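You operate a simulated robot arm through the tools that you are given. There is no shell and no other tool. Be economical: measure what you need, move in short steps, check, and stop when the job is done.

You are at the controls of a simulated robot arm. One attempt, no reset.

Task
Press the plate tray key to switch it on. Stack the box that says "clips" from the packing table top on top of the box marked "key tags". Put the blue letter tile marked "y" from the packing table top on the ledge before the deep crate. Open the cedar drawer, put the blue bowler hat in the used side of the cedar drawer and shut the drawer again. Shut the steaming board. Put one of the tank bottles from the cubby ledge on the long white table top. Take the white sponge and leave it on the purple-topped cable cover. Put one of the booth fuses from the packing table top on the middle shelf of the light rack. Open the green drawer, take the purple letter tile that says "o" from the seat of the posing stool and leave it in the wide bay of the green drawer and shut the drawer again. Open the keyboard drawer, fetch the yellow letter tile labelled "a" from the yellow mat on the print cart and set it on the floor of the keyboard drawer and shut the drawer again. Do these in any order. Set down upright: tank bottle.

It is judged by the outcome, as a careful person would: the job done as asked, and still so three seconds after it is handed in. It fails if anything else is knocked over, pushed out of place, dropped, spilled or broken. Lids that push on must go on centred and level and be pressed home; caps that screw on are set level and turned clockwise until they are tight.

Robot
A 6-joint arm with a two-finger parallel gripper on a trunk, on a base that drives. Base frame: it is fixed to the floor where the robot stands at the start and does not move with it; the origin is under the middle of the robot, x ahead of it, y to its left, z up. Units: m, degrees, N and s.
With the tool pointing down near the work surface it reaches from about 0.3 to 0.34 m from the robot's upright axis, wherever it stands. Its first joint turns from -166.0 to 166.0 degrees. Places, roughly: blue bowler hat (9x10x5 cm) [-2.5, 0.9, 0.8]; cedar drawer [-1.4, 0.9, 0.7]; floor of the keyboard drawer [-3.2, -3.1, 0.7]; green drawer [-4.7, -4.3, 0.7]; keyboard drawer [-3.2, -3.2, 0.7]; long white table top [-1.7, -2.6, 0.7]; middle shelf of the light rack [0.7, -1.6, 0.4]; plate tray key [0.7, -0.1, 0.8]; purple letter tile [-1.25, -0.75, 0.75]; something [0.5, 1, 0.8]; steaming board [-2.4, 0.8, 0.7]; tank bottle [-1.5, 1, 0.75]; used side of the cedar drawer [-1.3, 0.9, 0.7]; white sponge (5x9x4 cm) [0.1, 0.9, 0.2]; wide bay of the green drawer [-4.6, -4.3, 0.6]; yellow letter tile [-2, -1, 0.75]. Payload 4.1 kg.
Tool frame: the origin (TCP) lies between the finger pads and is the grasp point; the fingertips stand 0.023 m ahead of it; z points along the fingers, y is the line along which they close. Largest opening 0.094 m; finger width 0.038, thickness 0.01; the body of the gripper, 0.054 by 0.096 m, starts 0.039 m behind the TCP.
Orientation is that of the tool frame in the base frame, as [roll, pitch, yaw] about the fixed x, y, z axes, in that order (R = Rz(yaw) Ry(pitch) Rx(roll)). With the fingers straight down and closing along the base's y, the tool's x points along the base's -x, its y along +y and its z along -z.

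Tools
- The arm moves only by the tool jog_arm. Its argument "steps" is a list that holds one entry, the list of rows, each a list of 7 numbers: the opening, from 0 (shut) to 1 (fully open), then the shift along the tool's x, y, z in m, then the turn, a rotation vector about the tool's x, y, z in degrees. In form: [[[gripper, x, y, z, wx, wy, wz], ...]]. A call has 1 to 10 rows; each row is the pose to reach, as a shift and turn from the pose commanded when the call began, along the tool's axes at that moment. A row lasts 0.2 s, in which the tool goes at most 0.05 m and 8.6 degrees; a call with a longer step from one row to the next is refused whole, and so is a gripper value outside its range. Where a pose cannot be reached the arm comes as near as it can. A force on the tool above 40 N (or 10 N above the force at the start of the call, whichever is more), or a blocked arm, ends the call early, and 0.2 s more pass. Each finger travels about 0.045 m/s and halts on what it meets, pressing with about 32 N; the grip force reading is that of the motor and also rises with nothing between the fingers. The clock runs only during rows and for 0.2 s after the last one: add rows that repeat a pose to give the fingers time. The reply holds the time, the measured pose of the TCP, the force on the tool along the base axes, the opening and the grip force, in the units named above and with some noise, with the torque about the TCP (base axes, N m) and any sound that the robot's microphone picked up.
- Cameras (640 x 400 px; columns grow to the right, rows downward): "scene" is now at [0.0042, 0.2074, 1.5532]; the picture's right is [0.72, -0.69, 0.00], its down [-0.58, -0.60, -0.55] and it looks along [0.38, 0.40, -0.84] (base axes); focal length 253 px, centre (320, 200). "wrist" rides on the gripper at [0.086, 0.016, -0.074] in the tool frame; the picture's right is [-0.18, 0.98, 0.00], its down [-0.58, -0.11, -0.81] and it looks along [-0.79, -0.15, 0.59] (tool axes); focal length 243 px, centre (320, 200). There is no depth. A picture from a camera that has moved, and an enlarged one, comes with that camera's place and axes in the base frame and with its lens. The place of the scene camera against the robot may be out by one fixed shift of up to 0.025 m in any direction.
- snapshot(camera): a new picture of that camera. No time passes.
- lift_body(by): slides the trunk up (or, below 0, down) by that many m; the arm and the scene camera ride with it, the base frame stays. It gives what a move gives, with no picture.
- steer(legs): drives the robot by 1 to 6 legs, each [ahead, turn to the left] in m and degrees, along the robot's own axes; the way and the turn of a leg run together, so that a leg with both is an arc; at most 1.5 m and 180 degrees a leg. The arm and the cameras ride along, it lands a little off, and it stops where it bumps. It gives what a move gives.
- pan_tilt(pan, tilt): turns the head with the scene camera to pan (to the left, within 155 degrees either way) and tilt (down, from -29 to 69), counted from straight ahead of the robot. It gives what a move gives.
- close_up(camera, box): a new picture of the part [left, top, right, bottom] of that camera's present view, enlarged. No time passes.
- hand_in(): hands the job in; it is judged then, once.

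Go step by step. Nothing tells you exact positions but the pictures and the camera data: compare them with the known pose of the tool, close in by small moves and look again before you grip or let go. The budget is 567 turns and 360 pictures, counting those below and the enlarged ones. Unless the task says otherwise, let go and move clear before handing in.

The tools are called after "Request:" as name(argument=value, ...) on one line, values as JSON. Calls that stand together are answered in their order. jog_arm: Moves the arm, as the interface text tells. Its arguments: {"type":"object","properties":{"steps":{"type":"array"}},"required":["steps"]} The other tools are called the same way: lift_body (by) slides the trunk up or down; steer (legs) drives the base; pan_tilt (pan, tilt) turns the head that bears the scene camera; snapshot (camera) takes a picture; close_up (camera, box) takes an enlarged picture of a part of a camera's view; hand_in () hands the job in.

At the start:

```text
clock: 0.0
eef_pos: [0.2886, 0.3106, 1.1792]
orientation: [-179.9, -0.1, 180.0]
ft_force: [0.6, 0.2, 1.1]
torque: [-0.01, 0.0, 0.01]
grip_width: 0.0938
finger_force: 0.0
trunk travel left (down, up): [-0.525, 0.065]
robot x, y, heading: [-0.0002, -0.0019, -0.1]
head pan, tilt: [46.1, 56.6]
```

scene: 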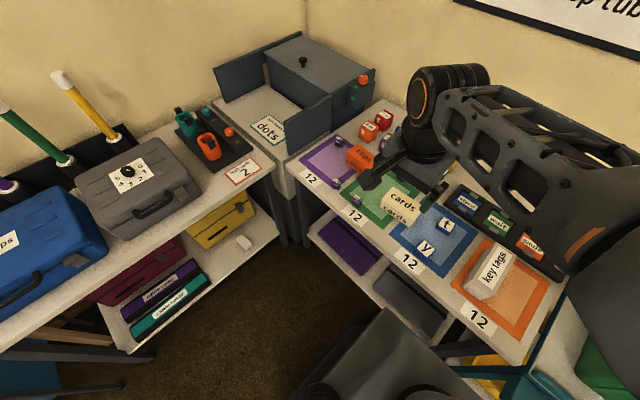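
wrist: 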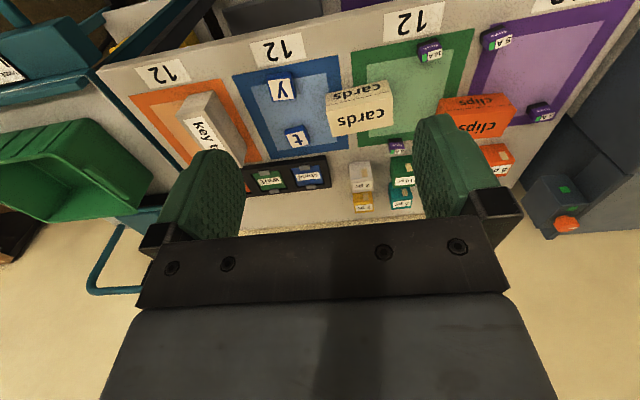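

The packing table lies ahead, with clips, key tags, tiles and fuses on it. I'll look around first.

Request:
pan_tilt(pan=0, tilt=45)

Request:
snapshot(camera="scene")

Request:
pan_tilt(pan=-60, tilt=40)

Request:
snapshot(camera="scene")

Request:
pan_tilt(pan=90, tilt=40)

Request:
snapshot(camera="scene")

Request:
pan_tilt(pan=150, tilt=30)

Request:
snapshot(camera="scene")

Request:
pan_tilt(pan=-140, tilt=25)

Request:
snapshot(camera="scene")

```text
clock: 1.1
eef_pos: [0.2889, 0.3105, 1.1799]
orientation: [-180.0, 0.0, 180.0]
ft_force: [0.1, 0.2, -0.2]
torque: [0.02, 0.03, 0.0]
grip_width: 0.0941
finger_force: 0.1
trunk travel left (down, up): [-0.525, 0.065]
robot x, y, heading: [-0.0028, -0.0014, 0.3]
head pan, tilt: [0.0, 45.0]
```

```text
357 pictures are left
camera scene: at [0.0368, 0.1568, 1.5686], right [0.0, -1.0, 0.0], down [-0.71, 0.0, -0.71], along [0.71, 0.0, -0.71], focal length 253 px, centre (320, 200)
```

scene: 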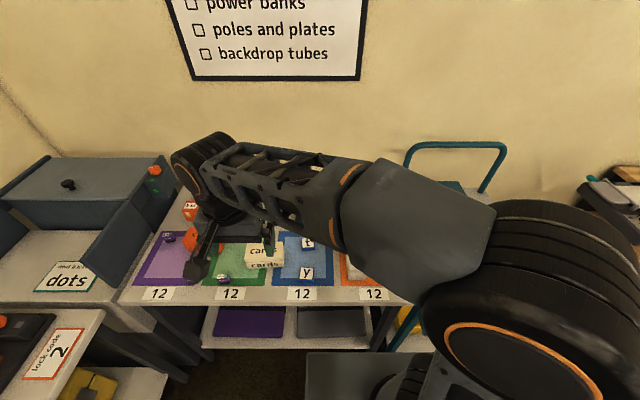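

```text
clock: 2.4
eef_pos: [0.2886, 0.3107, 1.1791]
orientation: [180.0, 0.0, 180.0]
ft_force: [-0.3, 0.5, -0.4]
torque: [0.03, -0.01, 0.02]
grip_width: 0.094
finger_force: 0.0
trunk travel left (down, up): [-0.525, 0.065]
robot x, y, heading: [-0.001, 0.0013, -0.1]
head pan, tilt: [-60.0, 40.0]
```

```text
356 pictures are left
camera scene: at [-0.002, 0.0831, 1.5759], right [-0.87, -0.5, 0.0], down [-0.32, 0.56, -0.77], along [0.38, -0.66, -0.64], focal length 253 px, centre (320, 200)
```

scene: 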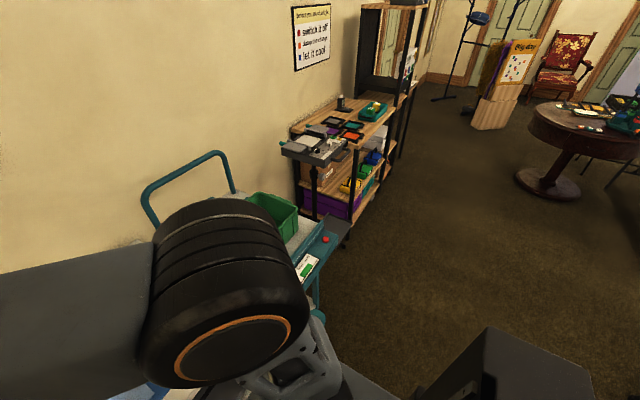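

```text
clock: 4.8
eef_pos: [0.2887, 0.3105, 1.179]
orientation: [-180.0, 0.0, 180.0]
ft_force: [0.2, -0.1, -0.3]
torque: [0.02, -0.03, 0.0]
grip_width: 0.0939
finger_force: 0.1
trunk travel left (down, up): [-0.525, 0.065]
robot x, y, heading: [0.0012, -0.0, 0.1]
head pan, tilt: [90.0, 40.0]
```

```text
355 pictures are left
camera scene: at [-0.0445, 0.2417, 1.5759], right [1.0, 0.0, 0.0], down [0.0, -0.64, -0.77], along [0.0, 0.77, -0.64], focal length 253 px, centre (320, 200)
```

scene: 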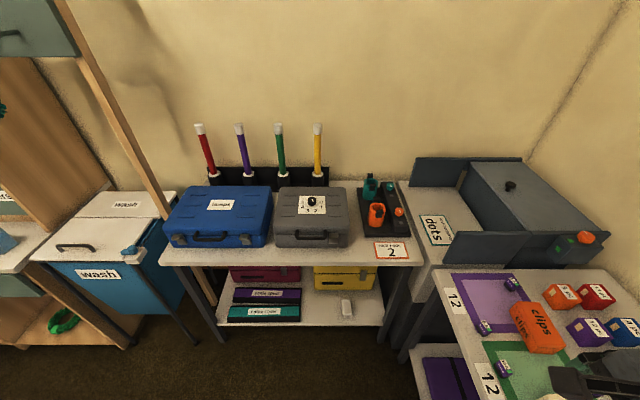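

```text
clock: 6.1
eef_pos: [0.2895, 0.3104, 1.1798]
orientation: [-180.0, 0.0, 180.0]
ft_force: [0.2, 0.0, 0.5]
torque: [0.0, 0.0, 0.0]
grip_width: 0.0939
finger_force: 0.1
trunk travel left (down, up): [-0.525, 0.065]
robot x, y, heading: [0.003, -0.0009, -0.0]
head pan, tilt: [150.0, 30.0]
```

```text
354 pictures are left
camera scene: at [-0.1228, 0.202, 1.5913], right [0.5, 0.87, 0.0], down [0.43, -0.25, -0.87], along [-0.75, 0.43, -0.5], focal length 253 px, centre (320, 200)
```

scene: 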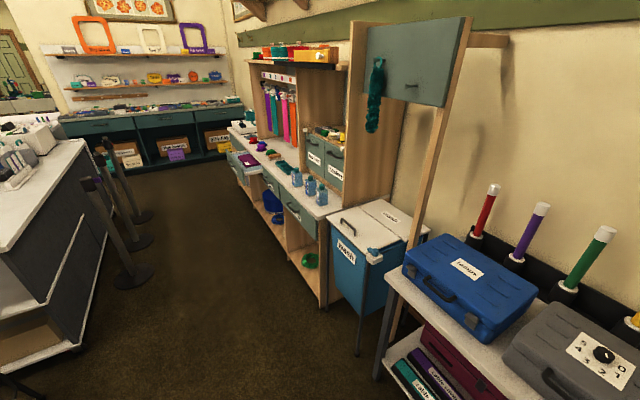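

```text
clock: 10.1
eef_pos: [0.2878, 0.3095, 1.1796]
orientation: [179.9, 0.0, 179.9]
ft_force: [-0.7, -0.7, 0.2]
torque: [0.0, 0.04, -0.01]
grip_width: 0.0941
finger_force: 0.0
trunk travel left (down, up): [-0.525, 0.065]
robot x, y, heading: [0.001, -0.0, 0.0]
head pan, tilt: [-140.0, 25.0]
```

```text
353 pictures are left
camera scene: at [-0.1151, 0.0974, 1.5992], right [-0.64, 0.77, 0.0], down [0.32, 0.27, -0.91], along [-0.69, -0.58, -0.42], focal length 253 px, centre (320, 200)
```

scene: 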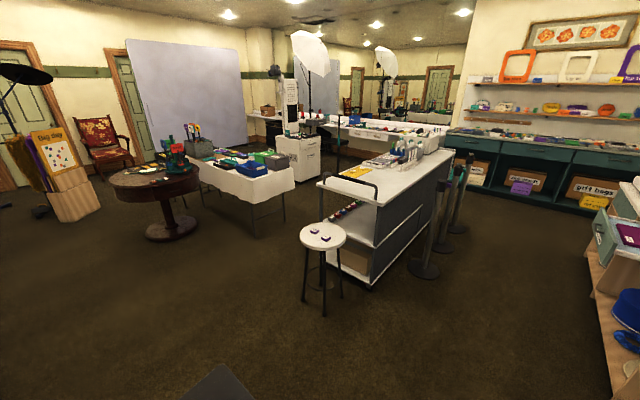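

I'll look closer at the crate corner, the shelf with the sponge, and the key on the cart to the right.

Request:
pan_tilt(pan=60, tilt=45)

Request:
close_up(camera="scene", box=[0, 100, 320, 300])

Request:
close_up(camera="scene", box=[320, 100, 640, 300])

Request:
close_up(camera="scene", box=[100, 200, 420, 400])

Request:
pan_tilt(pan=-40, tilt=55)

Request:
snapshot(camera="scene")

Request:
close_up(camera="wrist", box=[0, 0, 320, 240])

Request:
close_up(camera="wrist", box=[320, 0, 640, 240])

```text
clock: 13.0
eef_pos: [0.2896, 0.3104, 1.1788]
orientation: [-179.9, 0.0, 180.0]
ft_force: [-0.2, -0.3, -1.1]
torque: [0.01, 0.05, 0.01]
grip_width: 0.094
finger_force: 0.0
trunk travel left (down, up): [-0.525, 0.065]
robot x, y, heading: [0.001, 0.0005, -0.2]
head pan, tilt: [60.0, 45.0]
```

```text
2.00 times, centred on (160, 200) of scene
camera zoom: at [-0.0039, 0.2271, 1.5687], right [0.87, -0.5, 0.0], down [-0.35, -0.61, -0.71], along [0.35, 0.61, -0.71], focal length 506 px, centre (640, 200)
```

zoom: 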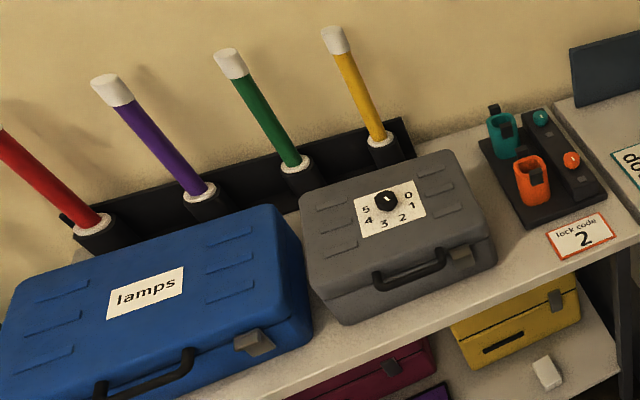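

```text
2.00 times, centred on (480, 200) of scene
camera zoom: at [-0.0039, 0.2271, 1.5687], right [0.87, -0.5, 0.0], down [-0.35, -0.61, -0.71], along [0.35, 0.61, -0.71], focal length 506 px, centre (0, 200)
```

zoom: 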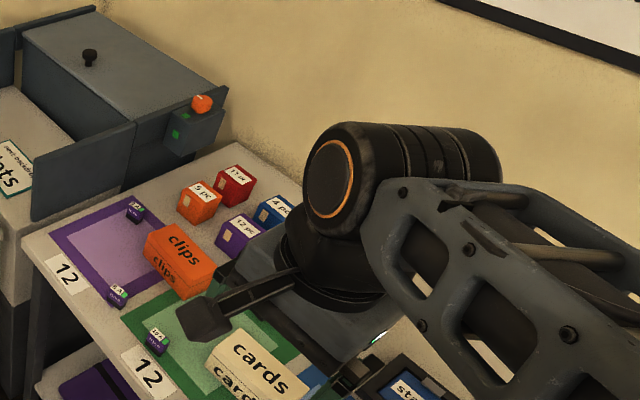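

```text
2.00 times, centred on (260, 300) of scene
camera zoom: at [-0.0039, 0.2271, 1.5687], right [0.87, -0.5, 0.0], down [-0.35, -0.61, -0.71], along [0.35, 0.61, -0.71], focal length 506 px, centre (440, 0)
```

zoom: 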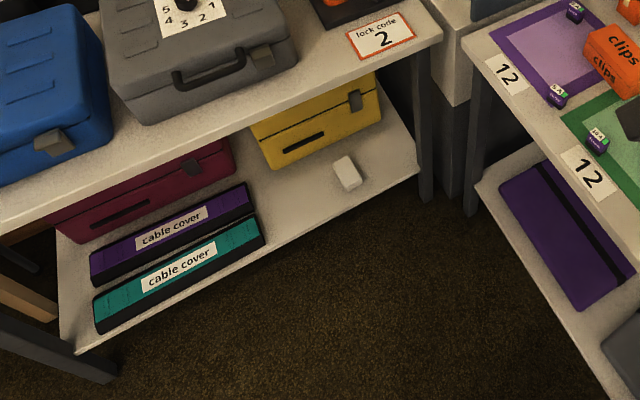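

```text
clock: 14.8
eef_pos: [0.2885, 0.3105, 1.1797]
orientation: [180.0, 0.0, 179.9]
ft_force: [-0.2, 0.3, 0.4]
torque: [0.0, -0.01, 0.0]
grip_width: 0.094
finger_force: 0.0
trunk travel left (down, up): [-0.525, 0.065]
robot x, y, heading: [-0.0054, -0.0014, -0.1]
head pan, tilt: [-40.0, 55.0]
```

```text
349 pictures are left
camera scene: at [0.0107, 0.1104, 1.5553], right [-0.64, -0.77, 0.0], down [-0.63, 0.53, -0.57], along [0.44, -0.37, -0.82], focal length 253 px, centre (320, 200)
```

scene: 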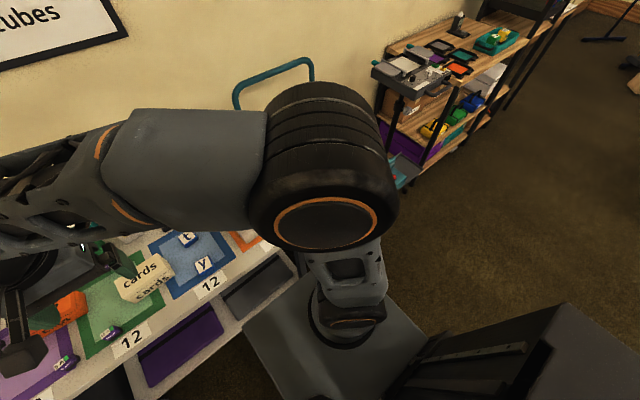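

```text
1.67 times, centred on (160, 120) of wrist
camera zoom: at [0.2016, 0.3259, 1.2536], right [0.18, 0.98, 0.0], down [0.58, -0.11, 0.81], along [0.79, -0.15, -0.59], focal length 404 px, centre (587, 333)
```

zoom: 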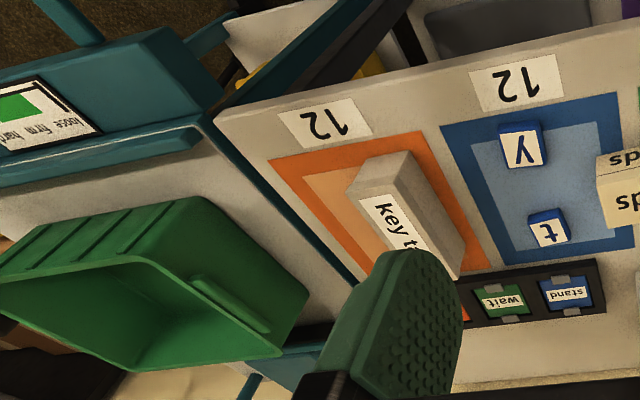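

```text
1.67 times, centred on (480, 120) of wrist
camera zoom: at [0.2016, 0.3259, 1.2536], right [0.18, 0.98, 0.0], down [0.58, -0.11, 0.81], along [0.79, -0.15, -0.59], focal length 404 px, centre (53, 333)
```

zoom: 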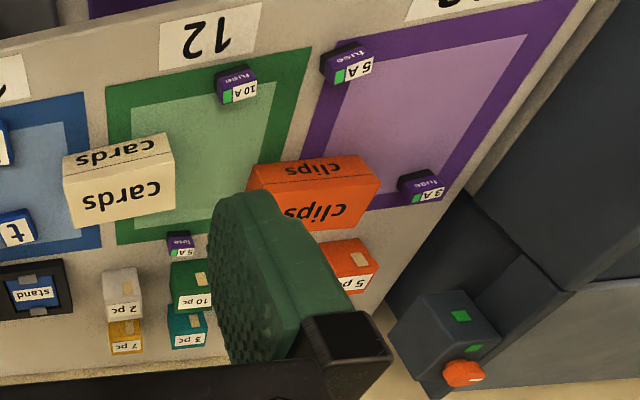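

The clips box should be near (0.59, 0.61) and key tags near (0.51, 0.01) on the packing table. I'll move the arm towards the clips and look again from there.

Request:
jog_arm(steps=[[[1, -0.01, 0.03, 0.018, 0, 0, 0], [1, -0.02, 0.06, 0.036, 0, 0, 0], [1, -0.03, 0.09, 0.054, 0, 0, 0], [1, -0.04, 0.12, 0.072, 0, 0, 0], [1, -0.05, 0.15, 0.09, 0, 0, 0], [1, -0.06, 0.18, 0.108, 0, 0, 0], [1, -0.07, 0.21, 0.126, 0, 0, 0], [1, -0.08, 0.24, 0.144, 0, 0, 0], [1, -0.09, 0.27, 0.162, 0, 0, 0], [1, -0.1, 0.3, 0.18, 0, 0, 0]]])

Request:
snapshot(camera="wrist")

Request:
pan_tilt(pan=0, tilt=55)

Request:
snapshot(camera="scene")

```text
clock: 16.9
eef_pos: [0.3678, 0.573, 0.9927]
orientation: [-179.9, 0.0, 180.0]
ft_force: [-0.7, 0.6, -0.1]
torque: [0.0, 0.01, 0.0]
grip_width: 0.0941
finger_force: 0.1
out of reach, approached as far as the arm can: row 9, 10
trunk travel left (down, up): [-0.525, 0.065]
robot x, y, heading: [0.0005, 0.0026, 0.2]
head pan, tilt: [-40.0, 55.0]
```

```text
346 pictures are left
camera wrist: at [0.28, 0.5882, 1.0666], right [0.18, 0.98, 0.0], down [0.58, -0.11, 0.81], along [0.79, -0.15, -0.59], focal length 243 px, centre (320, 200)
```

wrist: 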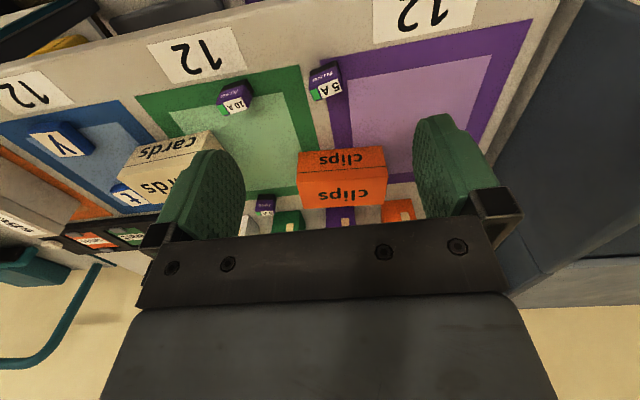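

```text
clock: 18.0
eef_pos: [0.3671, 0.5723, 0.9933]
orientation: [179.9, 0.0, 180.0]
ft_force: [0.2, 0.6, 0.0]
torque: [0.05, -0.02, 0.01]
grip_width: 0.0938
finger_force: 0.1
trunk travel left (down, up): [-0.525, 0.065]
robot x, y, heading: [-0.0005, 0.0002, -0.1]
head pan, tilt: [0.0, 55.0]
```

```text
345 pictures are left
camera scene: at [0.0276, 0.1567, 1.5552], right [0.0, -1.0, 0.0], down [-0.82, 0.0, -0.57], along [0.57, 0.0, -0.82], focal length 253 px, centre (320, 200)
```

scene: 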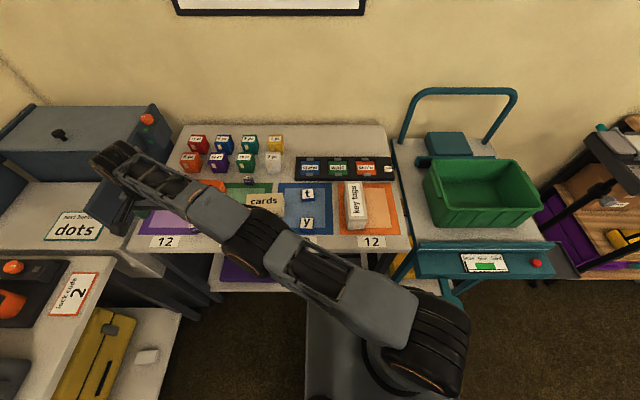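

Reach is about 0.68 m at this height. I'll look closer at the rail, the green bin cart and the key before moving the base.

Request:
close_up(camera="scene", box=[280, 140, 408, 220])

Request:
close_up(camera="scene", box=[390, 100, 582, 290])

Request:
close_up(camera="scene", box=[0, 90, 192, 250])

Request:
close_up(camera="scene", box=[140, 120, 300, 220])

```text
5.00 times, centred on (344, 180) of scene
camera zoom: at [0.0276, 0.1567, 1.5552], right [0.0, -1.0, 0.0], down [-0.82, 0.0, -0.57], along [0.57, 0.0, -0.82], focal length 1266 px, centre (200, 300)
```

zoom: 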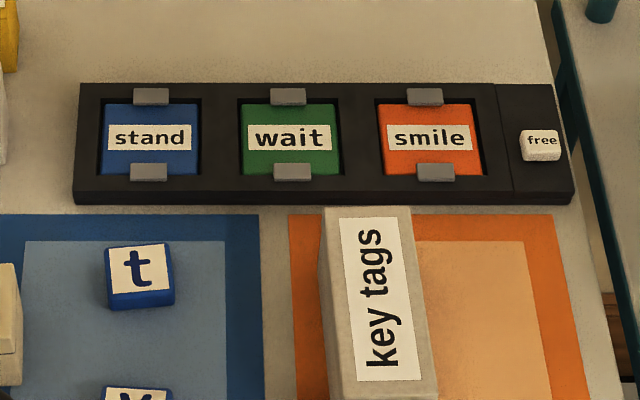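

```text
2.11 times, centred on (486, 195) of scene
camera zoom: at [0.0276, 0.1567, 1.5552], right [0.0, -1.0, 0.0], down [-0.82, 0.0, -0.57], along [0.57, 0.0, -0.82], focal length 533 px, centre (-30, 210)
```

zoom: 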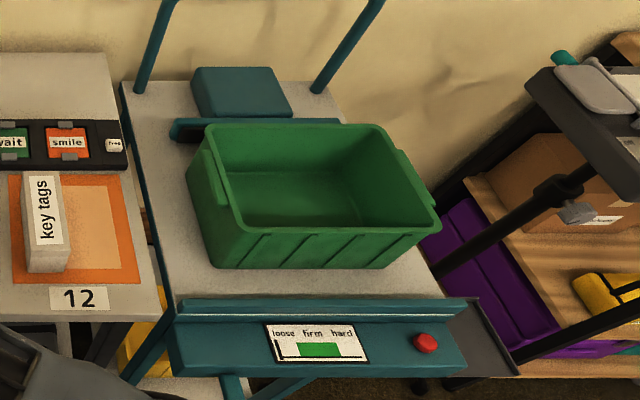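

```text
2.50 times, centred on (96, 170) of scene
camera zoom: at [0.0276, 0.1567, 1.5552], right [0.0, -1.0, 0.0], down [-0.82, 0.0, -0.57], along [0.57, 0.0, -0.82], focal length 633 px, centre (880, 275)
```

zoom: 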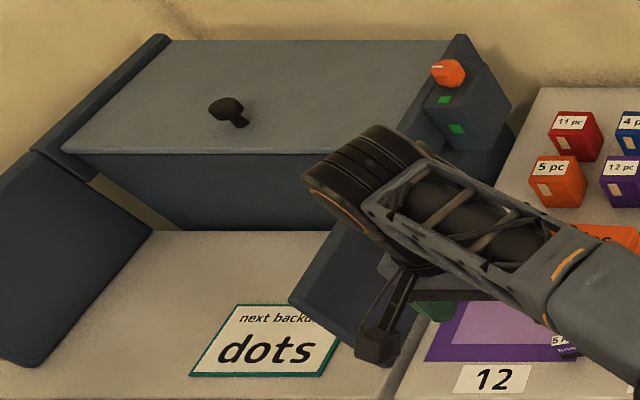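

```text
4.00 times, centred on (220, 170) of scene
camera zoom: at [0.0276, 0.1567, 1.5552], right [0.0, -1.0, 0.0], down [-0.82, 0.0, -0.57], along [0.57, 0.0, -0.82], focal length 1012 px, centre (720, 320)
```

zoom: 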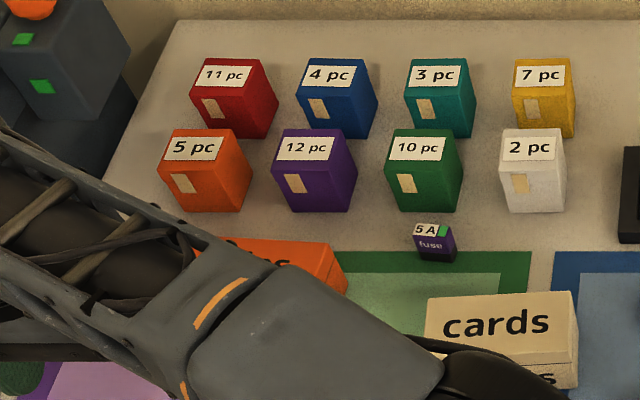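

The plate tray key is the white "free" key near (0.69, -0.11). The "dots" ledge at about (0.43, 0.98) fits "the ledge before the deep crate". I'll press the key first: sweep the arm right with the gripper closed and drive slightly forward.

Request:
jog_arm(steps=[[[0, -0.015, -0.047, 0, 0, 0, 0], [0, -0.03, -0.094, 0, 0, 0, 0], [0, -0.045, -0.141, 0, 0, 0, 0], [0, -0.06, -0.188, 0, 0, 0, 0], [0, -0.075, -0.235, 0, 0, 0, 0], [0, -0.09, -0.282, 0, 0, 0, 0], [0, -0.105, -0.329, 0, 0, 0, 0], [0, -0.12, -0.376, 0, 0, 0, 0], [0, -0.135, -0.423, 0, 0, 0, 0], [0, -0.15, -0.47, 0, 0, 0, 0]]])

Request:
jog_arm(steps=[[[0, 0, -0.047, 0, 0, 0, 0], [0, 0, -0.094, 0, 0, 0, 0], [0, 0, -0.141, 0, 0, 0, 0], [0, 0, -0.188, 0, 0, 0, 0], [0, 0, -0.21, 0, 0, 0, 0]]])

Request:
steer(legs=[[0.07, 0]])

Request:
snapshot(camera="scene")

Request:
snapshot(camera="wrist")

```text
clock: 20.2
eef_pos: [0.5175, 0.0983, 0.9946]
orientation: [180.0, 0.0, -180.0]
ft_force: [0.2, 0.9, -0.9]
torque: [0.01, 0.0, 0.0]
grip_width: 0.0
finger_force: 31.8
trunk travel left (down, up): [-0.525, 0.065]
robot x, y, heading: [0.0005, -0.0016, 0.0]
head pan, tilt: [0.0, 55.0]
```

```text
clock: 21.4
eef_pos: [0.5158, -0.1102, 0.995]
orientation: [180.0, 0.0, -179.9]
ft_force: [-0.2, 0.4, 0.2]
torque: [0.02, 0.03, -0.03]
grip_width: 0.0002
finger_force: 32.0
trunk travel left (down, up): [-0.525, 0.065]
robot x, y, heading: [0.0017, -0.0019, -0.2]
head pan, tilt: [0.0, 55.0]
```

```text
clock: 22.4
eef_pos: [0.587, -0.1103, 0.9941]
orientation: [-179.9, 0.0, -180.0]
ft_force: [0.3, 0.0, -0.4]
torque: [-0.03, 0.0, 0.0]
grip_width: 0.0
finger_force: 32.5
trunk travel left (down, up): [-0.525, 0.065]
robot x, y, heading: [0.0721, 0.0013, -0.1]
head pan, tilt: [0.0, 55.0]
```

```text
340 pictures are left
camera scene: at [0.0982, 0.1565, 1.5552], right [0.0, -1.0, 0.0], down [-0.82, 0.0, -0.57], along [0.57, 0.0, -0.82], focal length 253 px, centre (320, 200)
```

scene: 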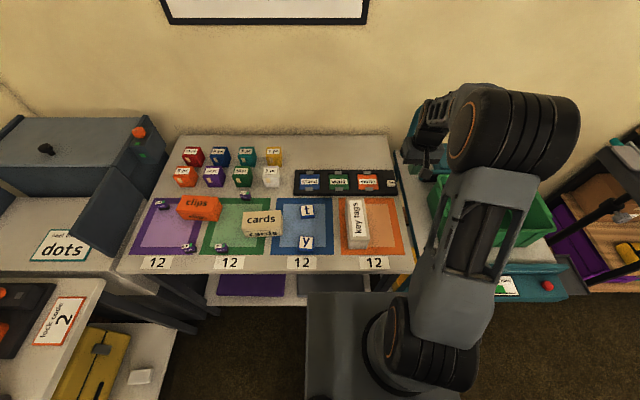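

```text
339 pictures are left
camera wrist: at [0.4996, -0.0938, 1.0688], right [0.18, 0.98, 0.0], down [0.58, -0.11, 0.81], along [0.79, -0.15, -0.59], focal length 243 px, centre (320, 200)
```

wrist: 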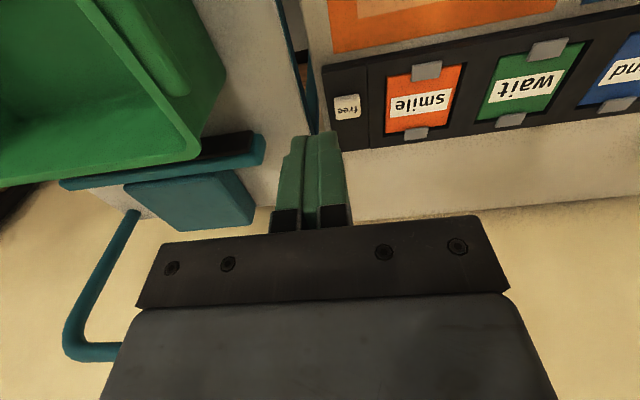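

I'll move above the key and look again.

Request:
jog_arm(steps=[[[0, -0.04, 0.008, 0.0, 0, 0, 0], [0, -0.078, 0.016, 0.03, 0, 0, 0], [0, -0.078, 0.016, 0.07, 0, 0, 0], [0, -0.078, 0.016, 0.1, 0, 0, 0], [0, -0.078, 0.016, 0.1, 0, 0, 0]]])

Request:
snapshot(camera="wrist")

Request:
close_up(camera="scene", box=[300, 130, 460, 230])

```text
clock: 23.6
eef_pos: [0.6651, -0.0927, 0.8943]
orientation: [180.0, 0.1, 179.9]
ft_force: [-0.2, 0.1, -0.1]
torque: [0.0, 0.03, 0.0]
grip_width: 0.0
finger_force: 32.3
trunk travel left (down, up): [-0.525, 0.065]
robot x, y, heading: [0.0679, 0.0019, 0.0]
head pan, tilt: [0.0, 55.0]
```

```text
338 pictures are left
camera wrist: at [0.5781, -0.0771, 0.9683], right [0.18, 0.98, 0.0], down [0.58, -0.11, 0.81], along [0.79, -0.15, -0.59], focal length 243 px, centre (320, 200)
```

wrist: 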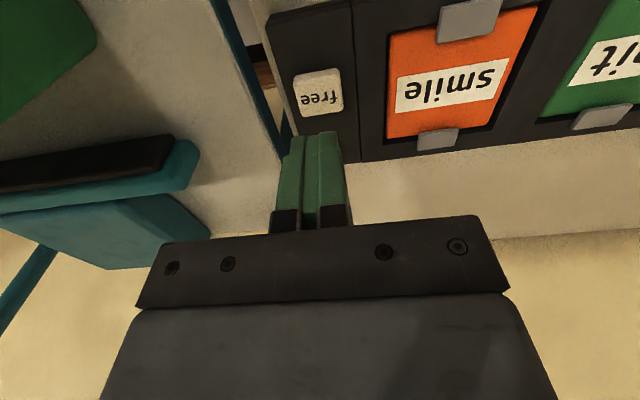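

```text
4.00 times, centred on (380, 180) of scene
camera zoom: at [0.0975, 0.1566, 1.5553], right [0.0, -1.0, 0.0], down [-0.82, 0.0, -0.57], along [0.57, 0.0, -0.82], focal length 1012 px, centre (80, 280)
```

zoom: 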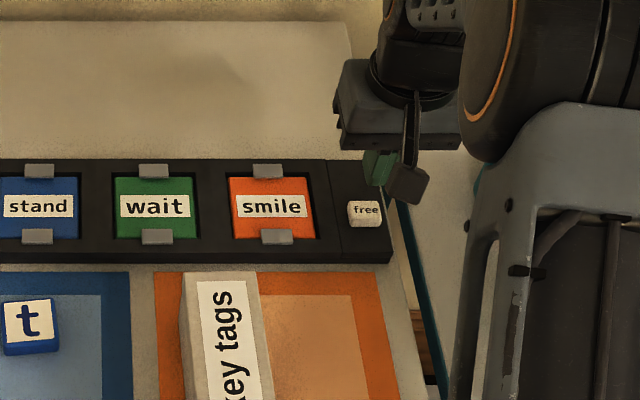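

Request:
jog_arm(steps=[[[0, -0.005, -0.001, 0.03, 0, 0, 0], [0, -0.005, -0.001, 0.05, 0, 0, 0], [0, -0.005, -0.001, 0.054, 0, 0, 0], [0, -0.005, -0.001, 0.058, 0, 0, 0], [0, -0.005, -0.001, 0.062, 0, 0, 0]]])

Request:
snapshot(camera="wrist")

```text
clock: 24.4
eef_pos: [0.6716, -0.0936, 0.8501]
orientation: [-179.9, 0.7, -180.0]
ft_force: [-9.4, 1.5, 23.0]
torque: [0.08, 0.66, -0.01]
grip_width: 0.0001
finger_force: 31.7
trunk travel left (down, up): [-0.525, 0.065]
robot x, y, heading: [0.0695, -0.0011, -0.1]
head pan, tilt: [0.0, 55.0]
heard: click
stopped in row 3: the force on the tool passed its limit (the readings are from after the stop); the commanded pose is now the measured one
```

```text
336 pictures are left
camera wrist: at [0.5827, -0.0779, 0.9233], right [0.18, 0.98, 0.0], down [0.57, -0.11, 0.81], along [0.8, -0.15, -0.58], focal length 243 px, centre (320, 200)
```

wrist: 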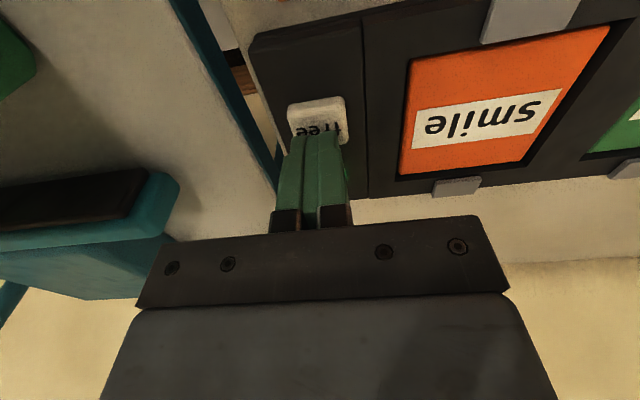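

It clicked. I'll lift and check.

Request:
jog_arm(steps=[[[0, 0, 0, -0.03, 0, 0, 0], [0, 0, 0, -0.08, 0, 0, 0], [0, 0, 0, -0.12, 0, 0, 0], [0.5, 0, 0, -0.15, 0, 0, 0]]])

Request:
close_up(camera="scene", box=[280, 140, 440, 240])

Request:
snapshot(camera="wrist")

```text
clock: 25.4
eef_pos: [0.67, -0.0932, 0.9982]
orientation: [-180.0, 0.5, 179.9]
ft_force: [0.7, -0.3, 0.5]
torque: [-0.01, 0.0, 0.02]
grip_width: 0.0329
finger_force: 0.2
trunk travel left (down, up): [-0.525, 0.065]
robot x, y, heading: [0.0679, -0.0014, 0.1]
head pan, tilt: [0.0, 55.0]
```

```text
4.00 times, centred on (360, 190) of scene
camera zoom: at [0.097, 0.1566, 1.5552], right [0.0, -1.0, 0.0], down [-0.82, 0.0, -0.57], along [0.57, 0.0, -0.82], focal length 1012 px, centre (160, 240)
```

zoom: 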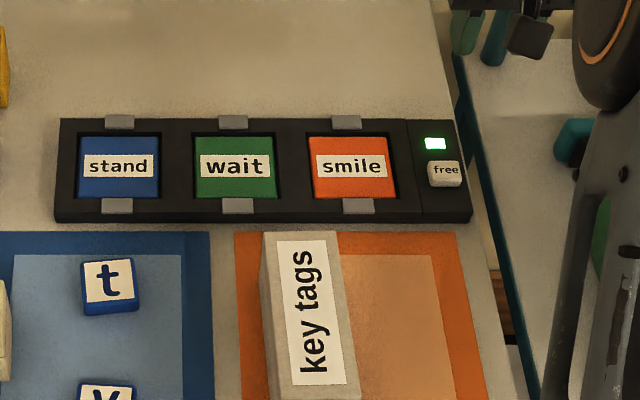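

```text
334 pictures are left
camera wrist: at [0.5822, -0.0773, 1.0709], right [0.18, 0.98, 0.0], down [0.57, -0.11, 0.81], along [0.8, -0.15, -0.58], focal length 243 px, centre (320, 200)
```

wrist: 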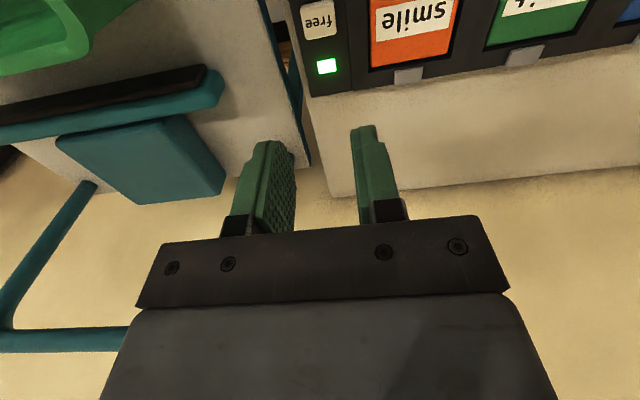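

The key's light is on. Next I'll retract the arm and shift the base left to about y = 0.3 for the clips.

Request:
jog_arm(steps=[[[1, 0.04, 0.01, -0.01, 0, 0, 0], [1, 0.08, 0.02, -0.02, 0, 0, 0], [1, 0.12, 0.03, -0.03, 0, 0, 0], [1, 0.16, 0.04, -0.04, 0, 0, 0], [1, 0.2, 0.05, -0.05, 0, 0, 0], [1, 0.24, 0.06, -0.06, 0, 0, 0], [1, 0.26, 0.07, -0.08, 0, 0, 0]]])

Request:
steer(legs=[[-0.12, 0], [0, 90], [0.3, 0], [0, -90]])

Request:
snapshot(camera="scene")

Request:
snapshot(camera="wrist")

```text
clock: 27.0
eef_pos: [0.4085, -0.0229, 1.0737]
orientation: [-179.8, 0.4, -179.9]
ft_force: [-0.4, 0.3, 0.3]
torque: [-0.02, -0.01, 0.01]
grip_width: 0.094
finger_force: 0.0
trunk travel left (down, up): [-0.525, 0.065]
robot x, y, heading: [0.0726, 0.0002, 0.2]
head pan, tilt: [0.0, 55.0]
```

```text
clock: 37.6
eef_pos: [0.2899, 0.2722, 1.0744]
orientation: [-179.9, 0.4, 179.3]
ft_force: [0.1, 0.3, 0.7]
torque: [0.01, 0.01, -0.01]
grip_width: 0.0939
finger_force: 0.1
trunk travel left (down, up): [-0.525, 0.065]
robot x, y, heading: [-0.0477, 0.2986, -0.6]
head pan, tilt: [0.0, 55.0]
```

```text
333 pictures are left
camera scene: at [-0.0202, 0.4545, 1.5553], right [-0.01, -1.0, 0.0], down [-0.82, 0.01, -0.57], along [0.57, -0.01, -0.82], focal length 253 px, centre (320, 200)
```

scene: 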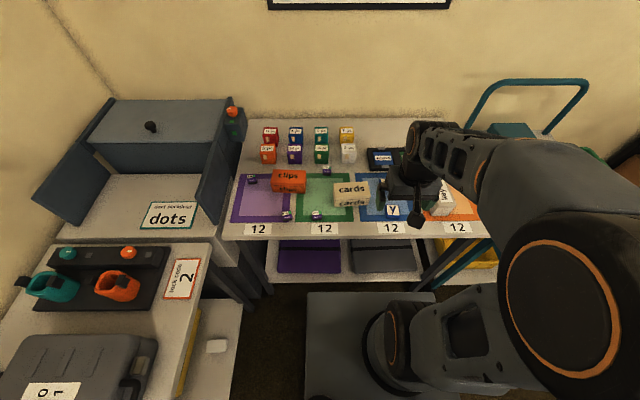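

```text
332 pictures are left
camera wrist: at [0.203, 0.2879, 1.1474], right [0.2, 0.98, 0.0], down [0.57, -0.11, 0.81], along [0.8, -0.16, -0.58], focal length 243 px, centre (320, 200)
```

wrist: 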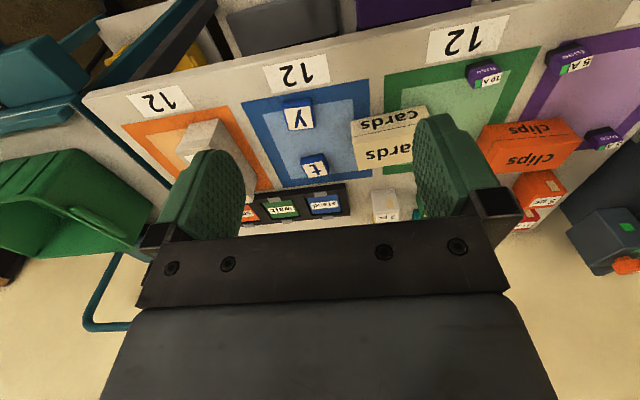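

I'll drive forward 0.1 m and bring the gripper over the clips, turning it so that it closes along x.

Request:
steer(legs=[[0.1, 0.6]])

Request:
jog_arm(steps=[[[1, -0.015, 0.027, 0.007, 0, 0, -8.4], [1, -0.03, 0.054, 0.014, 0, 0, -16.8], [1, -0.045, 0.081, 0.021, 0, 0, -25.2], [1, -0.06, 0.108, 0.028, 0, 0, -33.6], [1, -0.075, 0.135, 0.035, 0, 0, -42], [1, -0.09, 0.162, 0.042, 0, 0, -50.4], [1, -0.105, 0.189, 0.049, 0, 0, -58.8], [1, -0.12, 0.216, 0.056, 0, 0, -67.2], [1, -0.135, 0.243, 0.063, 0, 0, -75.6], [1, -0.15, 0.27, 0.07, 0, 0, -84]]])

Request:
snapshot(camera="wrist")

Request:
close_up(camera="scene", box=[220, 100, 380, 200])

```text
clock: 38.7
eef_pos: [0.3905, 0.2743, 1.0735]
orientation: [-179.8, 0.5, 179.8]
ft_force: [1.0, 0.1, 0.6]
torque: [-0.03, 0.05, 0.0]
grip_width: 0.0939
finger_force: 0.0
trunk travel left (down, up): [-0.525, 0.065]
robot x, y, heading: [0.0545, 0.2994, -0.2]
head pan, tilt: [0.0, 55.0]
```

```text
clock: 40.9
eef_pos: [0.5415, 0.5429, 1.0047]
orientation: [-179.5, -0.1, -95.8]
ft_force: [0.0, -0.2, 0.9]
torque: [0.04, 0.02, 0.0]
grip_width: 0.094
finger_force: 0.0
trunk travel left (down, up): [-0.525, 0.065]
robot x, y, heading: [0.0485, 0.2943, -0.3]
head pan, tilt: [0.0, 55.0]
```

```text
331 pictures are left
camera wrist: at [0.5161, 0.459, 1.0787], right [-0.96, 0.28, -0.01], down [0.16, 0.57, 0.81], along [0.23, 0.77, -0.59], focal length 243 px, centre (320, 200)
```

wrist: 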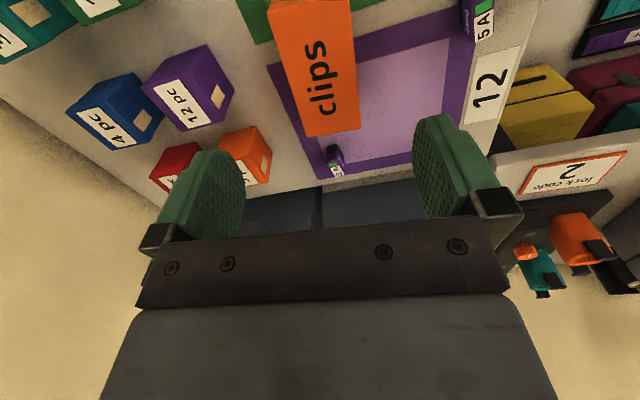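

```text
4.00 times, centred on (300, 150) of scene
camera zoom: at [0.0783, 0.4545, 1.5552], right [0.0, -1.0, 0.0], down [-0.82, 0.0, -0.57], along [0.57, 0.0, -0.82], focal length 1012 px, centre (400, 400)
```

zoom: 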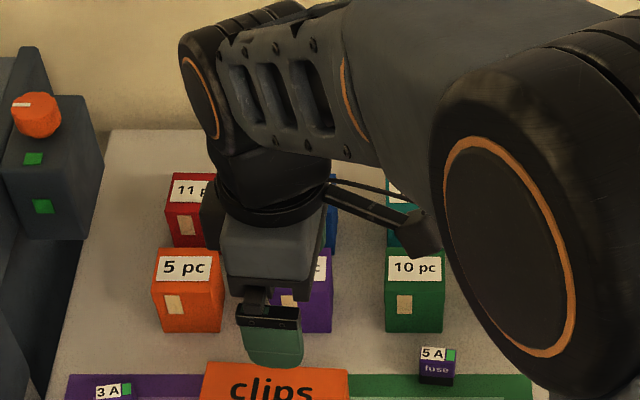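

The clips box's long axis matches the tool yaw. I'll lower and recheck the centring.

Request:
jog_arm(steps=[[[1, -0.016, -0.002, 0.04, 0, 0, 0], [1, -0.033, -0.005, 0.085, 0, 0, 0], [1, -0.033, -0.005, 0.085, 0, 0, 0]]])

Request:
snapshot(camera="wrist")

Request:
close_up(camera="scene", box=[220, 130, 380, 230])

```text
clock: 41.7
eef_pos: [0.5508, 0.5744, 0.9193]
orientation: [-179.4, 0.0, -96.1]
ft_force: [0.2, 0.0, -0.8]
torque: [0.01, 0.02, 0.02]
grip_width: 0.0941
finger_force: 0.0
trunk travel left (down, up): [-0.525, 0.065]
robot x, y, heading: [0.0487, 0.2997, -0.1]
head pan, tilt: [0.0, 55.0]
```

```text
329 pictures are left
camera wrist: at [0.5244, 0.4911, 0.9939], right [-0.96, 0.29, -0.01], down [0.16, 0.57, 0.81], along [0.24, 0.77, -0.59], focal length 243 px, centre (320, 200)
```

wrist: 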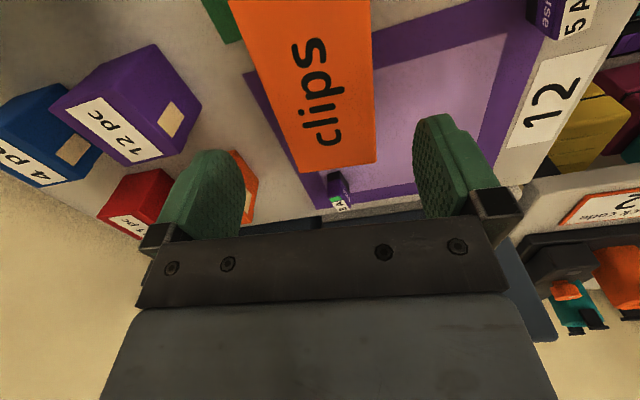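

```text
4.00 times, centred on (300, 180) of scene
camera zoom: at [0.0782, 0.4542, 1.5552], right [0.0, -1.0, 0.0], down [-0.82, 0.0, -0.57], along [0.57, 0.0, -0.82], focal length 1012 px, centre (400, 280)
```

zoom: 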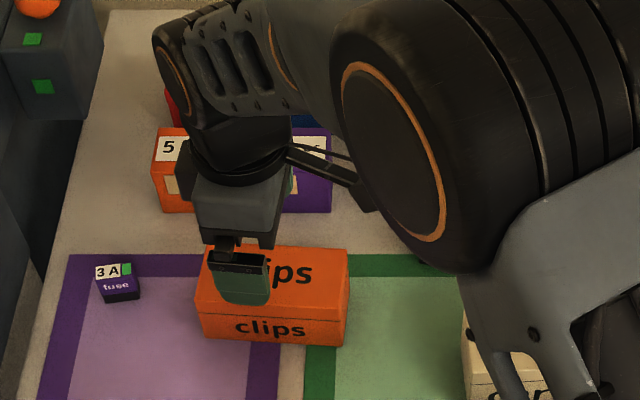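

Request:
jog_arm(steps=[[[1, -0.004, 0.002, 0.04, 0, 0, 0], [1, -0.004, 0.002, 0.065, 0, 0, 0], [1, -0.004, 0.002, 0.08, 0, 0, 0], [1, -0.004, 0.002, 0.094, 0, 0, 0], [1, -0.004, 0.002, 0.094, 0, 0, 0]]])

Request:
snapshot(camera="wrist")

Request:
close_up(camera="scene", box=[220, 130, 380, 230])

```text
clock: 42.9
eef_pos: [0.5492, 0.5804, 0.8261]
orientation: [-179.6, 0.1, -96.1]
ft_force: [0.1, 0.3, 0.0]
torque: [-0.01, -0.01, 0.0]
grip_width: 0.094
finger_force: 0.0
trunk travel left (down, up): [-0.525, 0.065]
robot x, y, heading: [0.0532, 0.2994, 0.1]
head pan, tilt: [0.0, 55.0]
```

```text
327 pictures are left
camera wrist: at [0.5237, 0.4954, 0.8998], right [-0.96, 0.29, -0.01], down [0.16, 0.57, 0.81], along [0.24, 0.77, -0.59], focal length 243 px, centre (320, 200)
```

wrist: 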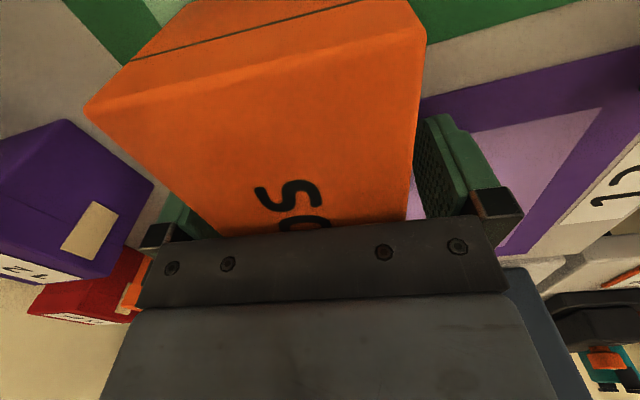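

```text
4.00 times, centred on (300, 180) of scene
camera zoom: at [0.0782, 0.4542, 1.5552], right [0.0, -1.0, 0.0], down [-0.82, 0.0, -0.57], along [0.57, 0.0, -0.82], focal length 1012 px, centre (400, 280)
```

zoom: 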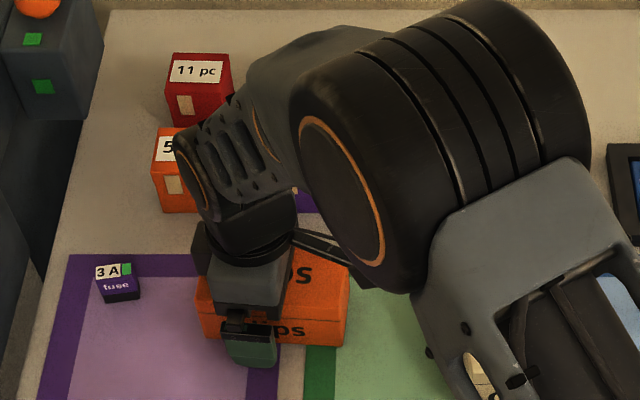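

Request:
jog_arm(steps=[[[0, 0, 0, 0, 0, 0, 0], [0, 0, 0, 0, 0, 0, 0], [0, 0, 0, 0, 0, 0, 0], [0, 0, 0, 0, 0, 0, 0]]])

Request:
jog_arm(steps=[[[0, 0, 0, -0.03, 0, 0, 0], [0, 0, 0, -0.07, 0, 0, 0], [0, 0, 0, -0.11, 0, 0, 0], [0, 0, 0, -0.15, 0, 0, 0]]])

Request:
snapshot(camera="wrist")

Request:
snapshot(camera="scene")

```text
clock: 43.9
eef_pos: [0.5493, 0.5789, 0.8256]
orientation: [-179.5, -0.1, -96.0]
ft_force: [0.0, -0.2, 1.0]
torque: [-0.11, 0.11, 0.03]
grip_width: 0.0618
finger_force: 31.6
trunk travel left (down, up): [-0.525, 0.065]
robot x, y, heading: [0.052, 0.2987, 0.0]
head pan, tilt: [0.0, 55.0]
```

```text
clock: 44.9
eef_pos: [0.5493, 0.5793, 0.9771]
orientation: [-179.6, 0.0, -96.0]
ft_force: [0.3, -0.3, -2.3]
torque: [0.02, 0.01, 0.02]
grip_width: 0.0619
finger_force: 32.5
trunk travel left (down, up): [-0.525, 0.065]
robot x, y, heading: [0.0513, 0.2966, 0.0]
head pan, tilt: [0.0, 55.0]
```

```text
325 pictures are left
camera wrist: at [0.5226, 0.4956, 1.0511], right [-0.96, 0.29, -0.01], down [0.16, 0.57, 0.81], along [0.24, 0.77, -0.59], focal length 243 px, centre (320, 200)
```

wrist: 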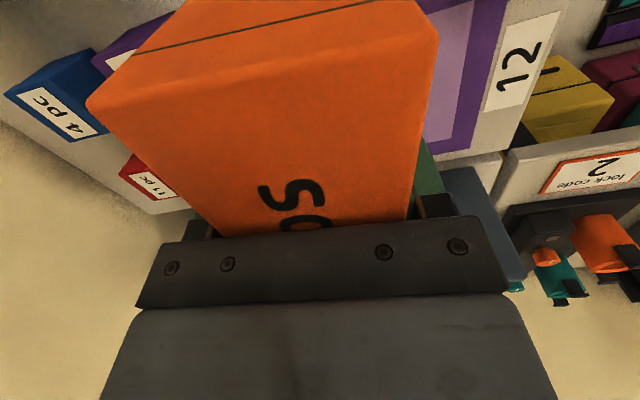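

```text
324 pictures are left
camera scene: at [0.078, 0.454, 1.5552], right [0.0, -1.0, 0.0], down [-0.82, 0.0, -0.57], along [0.57, 0.0, -0.82], focal length 253 px, centre (320, 200)
```

scene: 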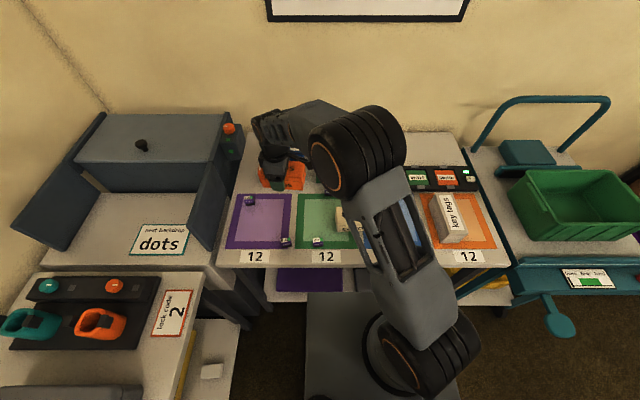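

The clips box is held. I'll take a close look at the key tags box to get its pose.

Request:
close_up(camera="scene", box=[400, 160, 528, 240])

```text
5.00 times, centred on (464, 200) of scene
camera zoom: at [0.078, 0.454, 1.5552], right [0.0, -1.0, 0.0], down [-0.82, 0.0, -0.57], along [0.57, 0.0, -0.82], focal length 1266 px, centre (-400, 200)
```

zoom: 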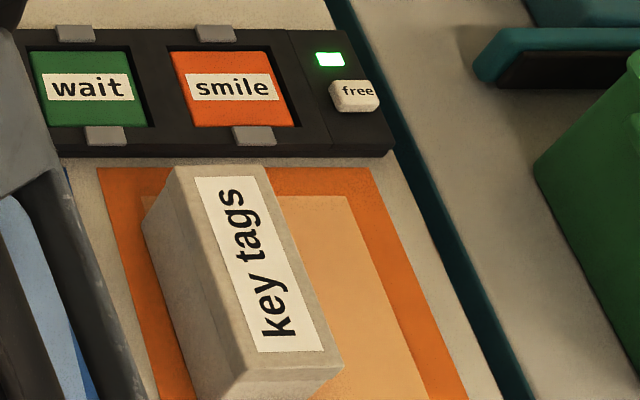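

I'll carry the clips box across to above the key tags, turning it to line up along x.

Request:
jog_arm(steps=[[[0, 0.048, -0.001, -0.003, 0, 0, 8.4], [0, 0.096, -0.002, -0.006, 0, 0, 16.8], [0, 0.144, -0.003, -0.009, 0, 0, 25.2], [0, 0.192, -0.003, -0.012, 0, 0, 33.6], [0, 0.24, -0.004, -0.015, 0, 0, 42], [0, 0.288, -0.005, -0.018, 0, 0, 50.4], [0, 0.336, -0.006, -0.021, 0, 0, 58.8], [0, 0.384, -0.007, -0.024, 0, 0, 67.2], [0, 0.432, -0.008, -0.027, 0, 0, 75.6], [0, 0.48, -0.008, -0.03, 0, 0, 84]]])

Request:
snapshot(camera="wrist")

Request:
snapshot(camera="scene")

```text
clock: 47.1
eef_pos: [0.504, 0.101, 1.0077]
orientation: [-180.0, 0.5, 179.8]
ft_force: [-0.2, -1.1, -1.1]
torque: [0.0, -0.05, -0.02]
grip_width: 0.0618
finger_force: 31.5
trunk travel left (down, up): [-0.525, 0.065]
robot x, y, heading: [0.0471, 0.2965, -0.3]
head pan, tilt: [0.0, 55.0]
```

```text
322 pictures are left
camera wrist: at [0.4172, 0.1174, 1.0807], right [0.19, 0.98, 0.0], down [0.57, -0.11, 0.81], along [0.8, -0.15, -0.58], focal length 243 px, centre (320, 200)
```

wrist: 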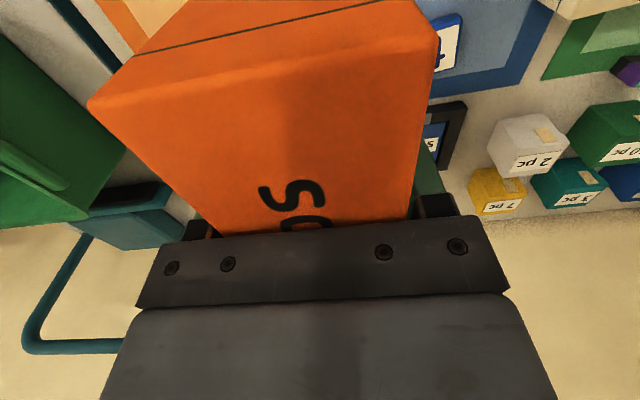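

```text
321 pictures are left
camera scene: at [0.0783, 0.4534, 1.5553], right [0.0, -1.0, 0.0], down [-0.82, 0.0, -0.57], along [0.57, 0.0, -0.82], focal length 253 px, centre (320, 200)
```

scene: 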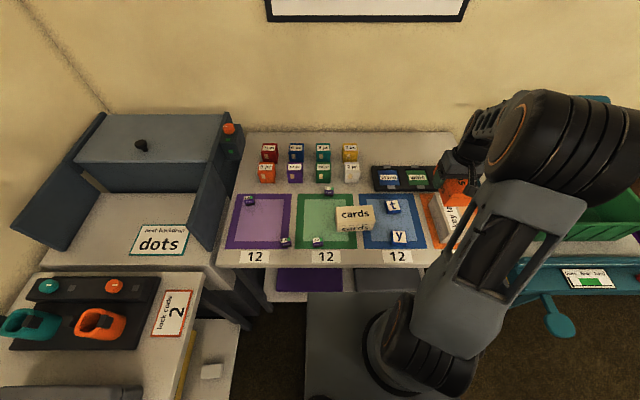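

Request:
jog_arm(steps=[[[0, 0, -0.03, 0.02, 0, 0, 0], [0, 0, -0.0585, 0.045, 0, 0, 0], [0, 0, -0.0585, 0.08, 0, 0, 0], [0, 0, -0.0585, 0.08, 0, 0, 0]]])

Request:
close_up(camera="scene", box=[400, 140, 528, 240])

```text
clock: 48.1
eef_pos: [0.5062, 0.0423, 0.926]
orientation: [-179.9, 0.6, 179.8]
ft_force: [0.6, 0.0, -2.2]
torque: [0.02, 0.01, -0.04]
grip_width: 0.0618
finger_force: 31.8
trunk travel left (down, up): [-0.525, 0.065]
robot x, y, heading: [0.0515, 0.2992, -0.1]
head pan, tilt: [0.0, 55.0]
```

```text
4.00 times, centred on (464, 190) of scene
camera zoom: at [0.0784, 0.4539, 1.5553], right [0.0, -1.0, 0.0], down [-0.82, 0.0, -0.57], along [0.57, 0.0, -0.82], focal length 1012 px, centre (-256, 240)
```

zoom: 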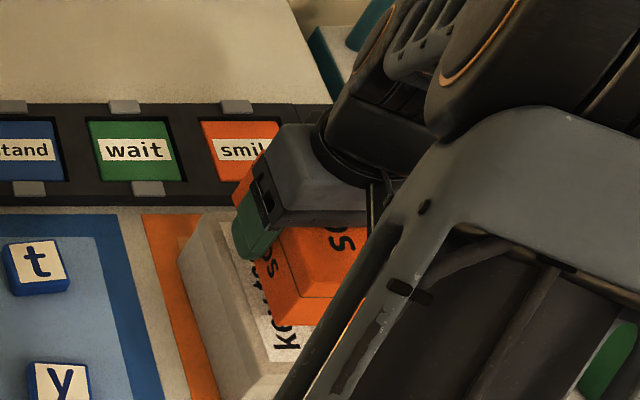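

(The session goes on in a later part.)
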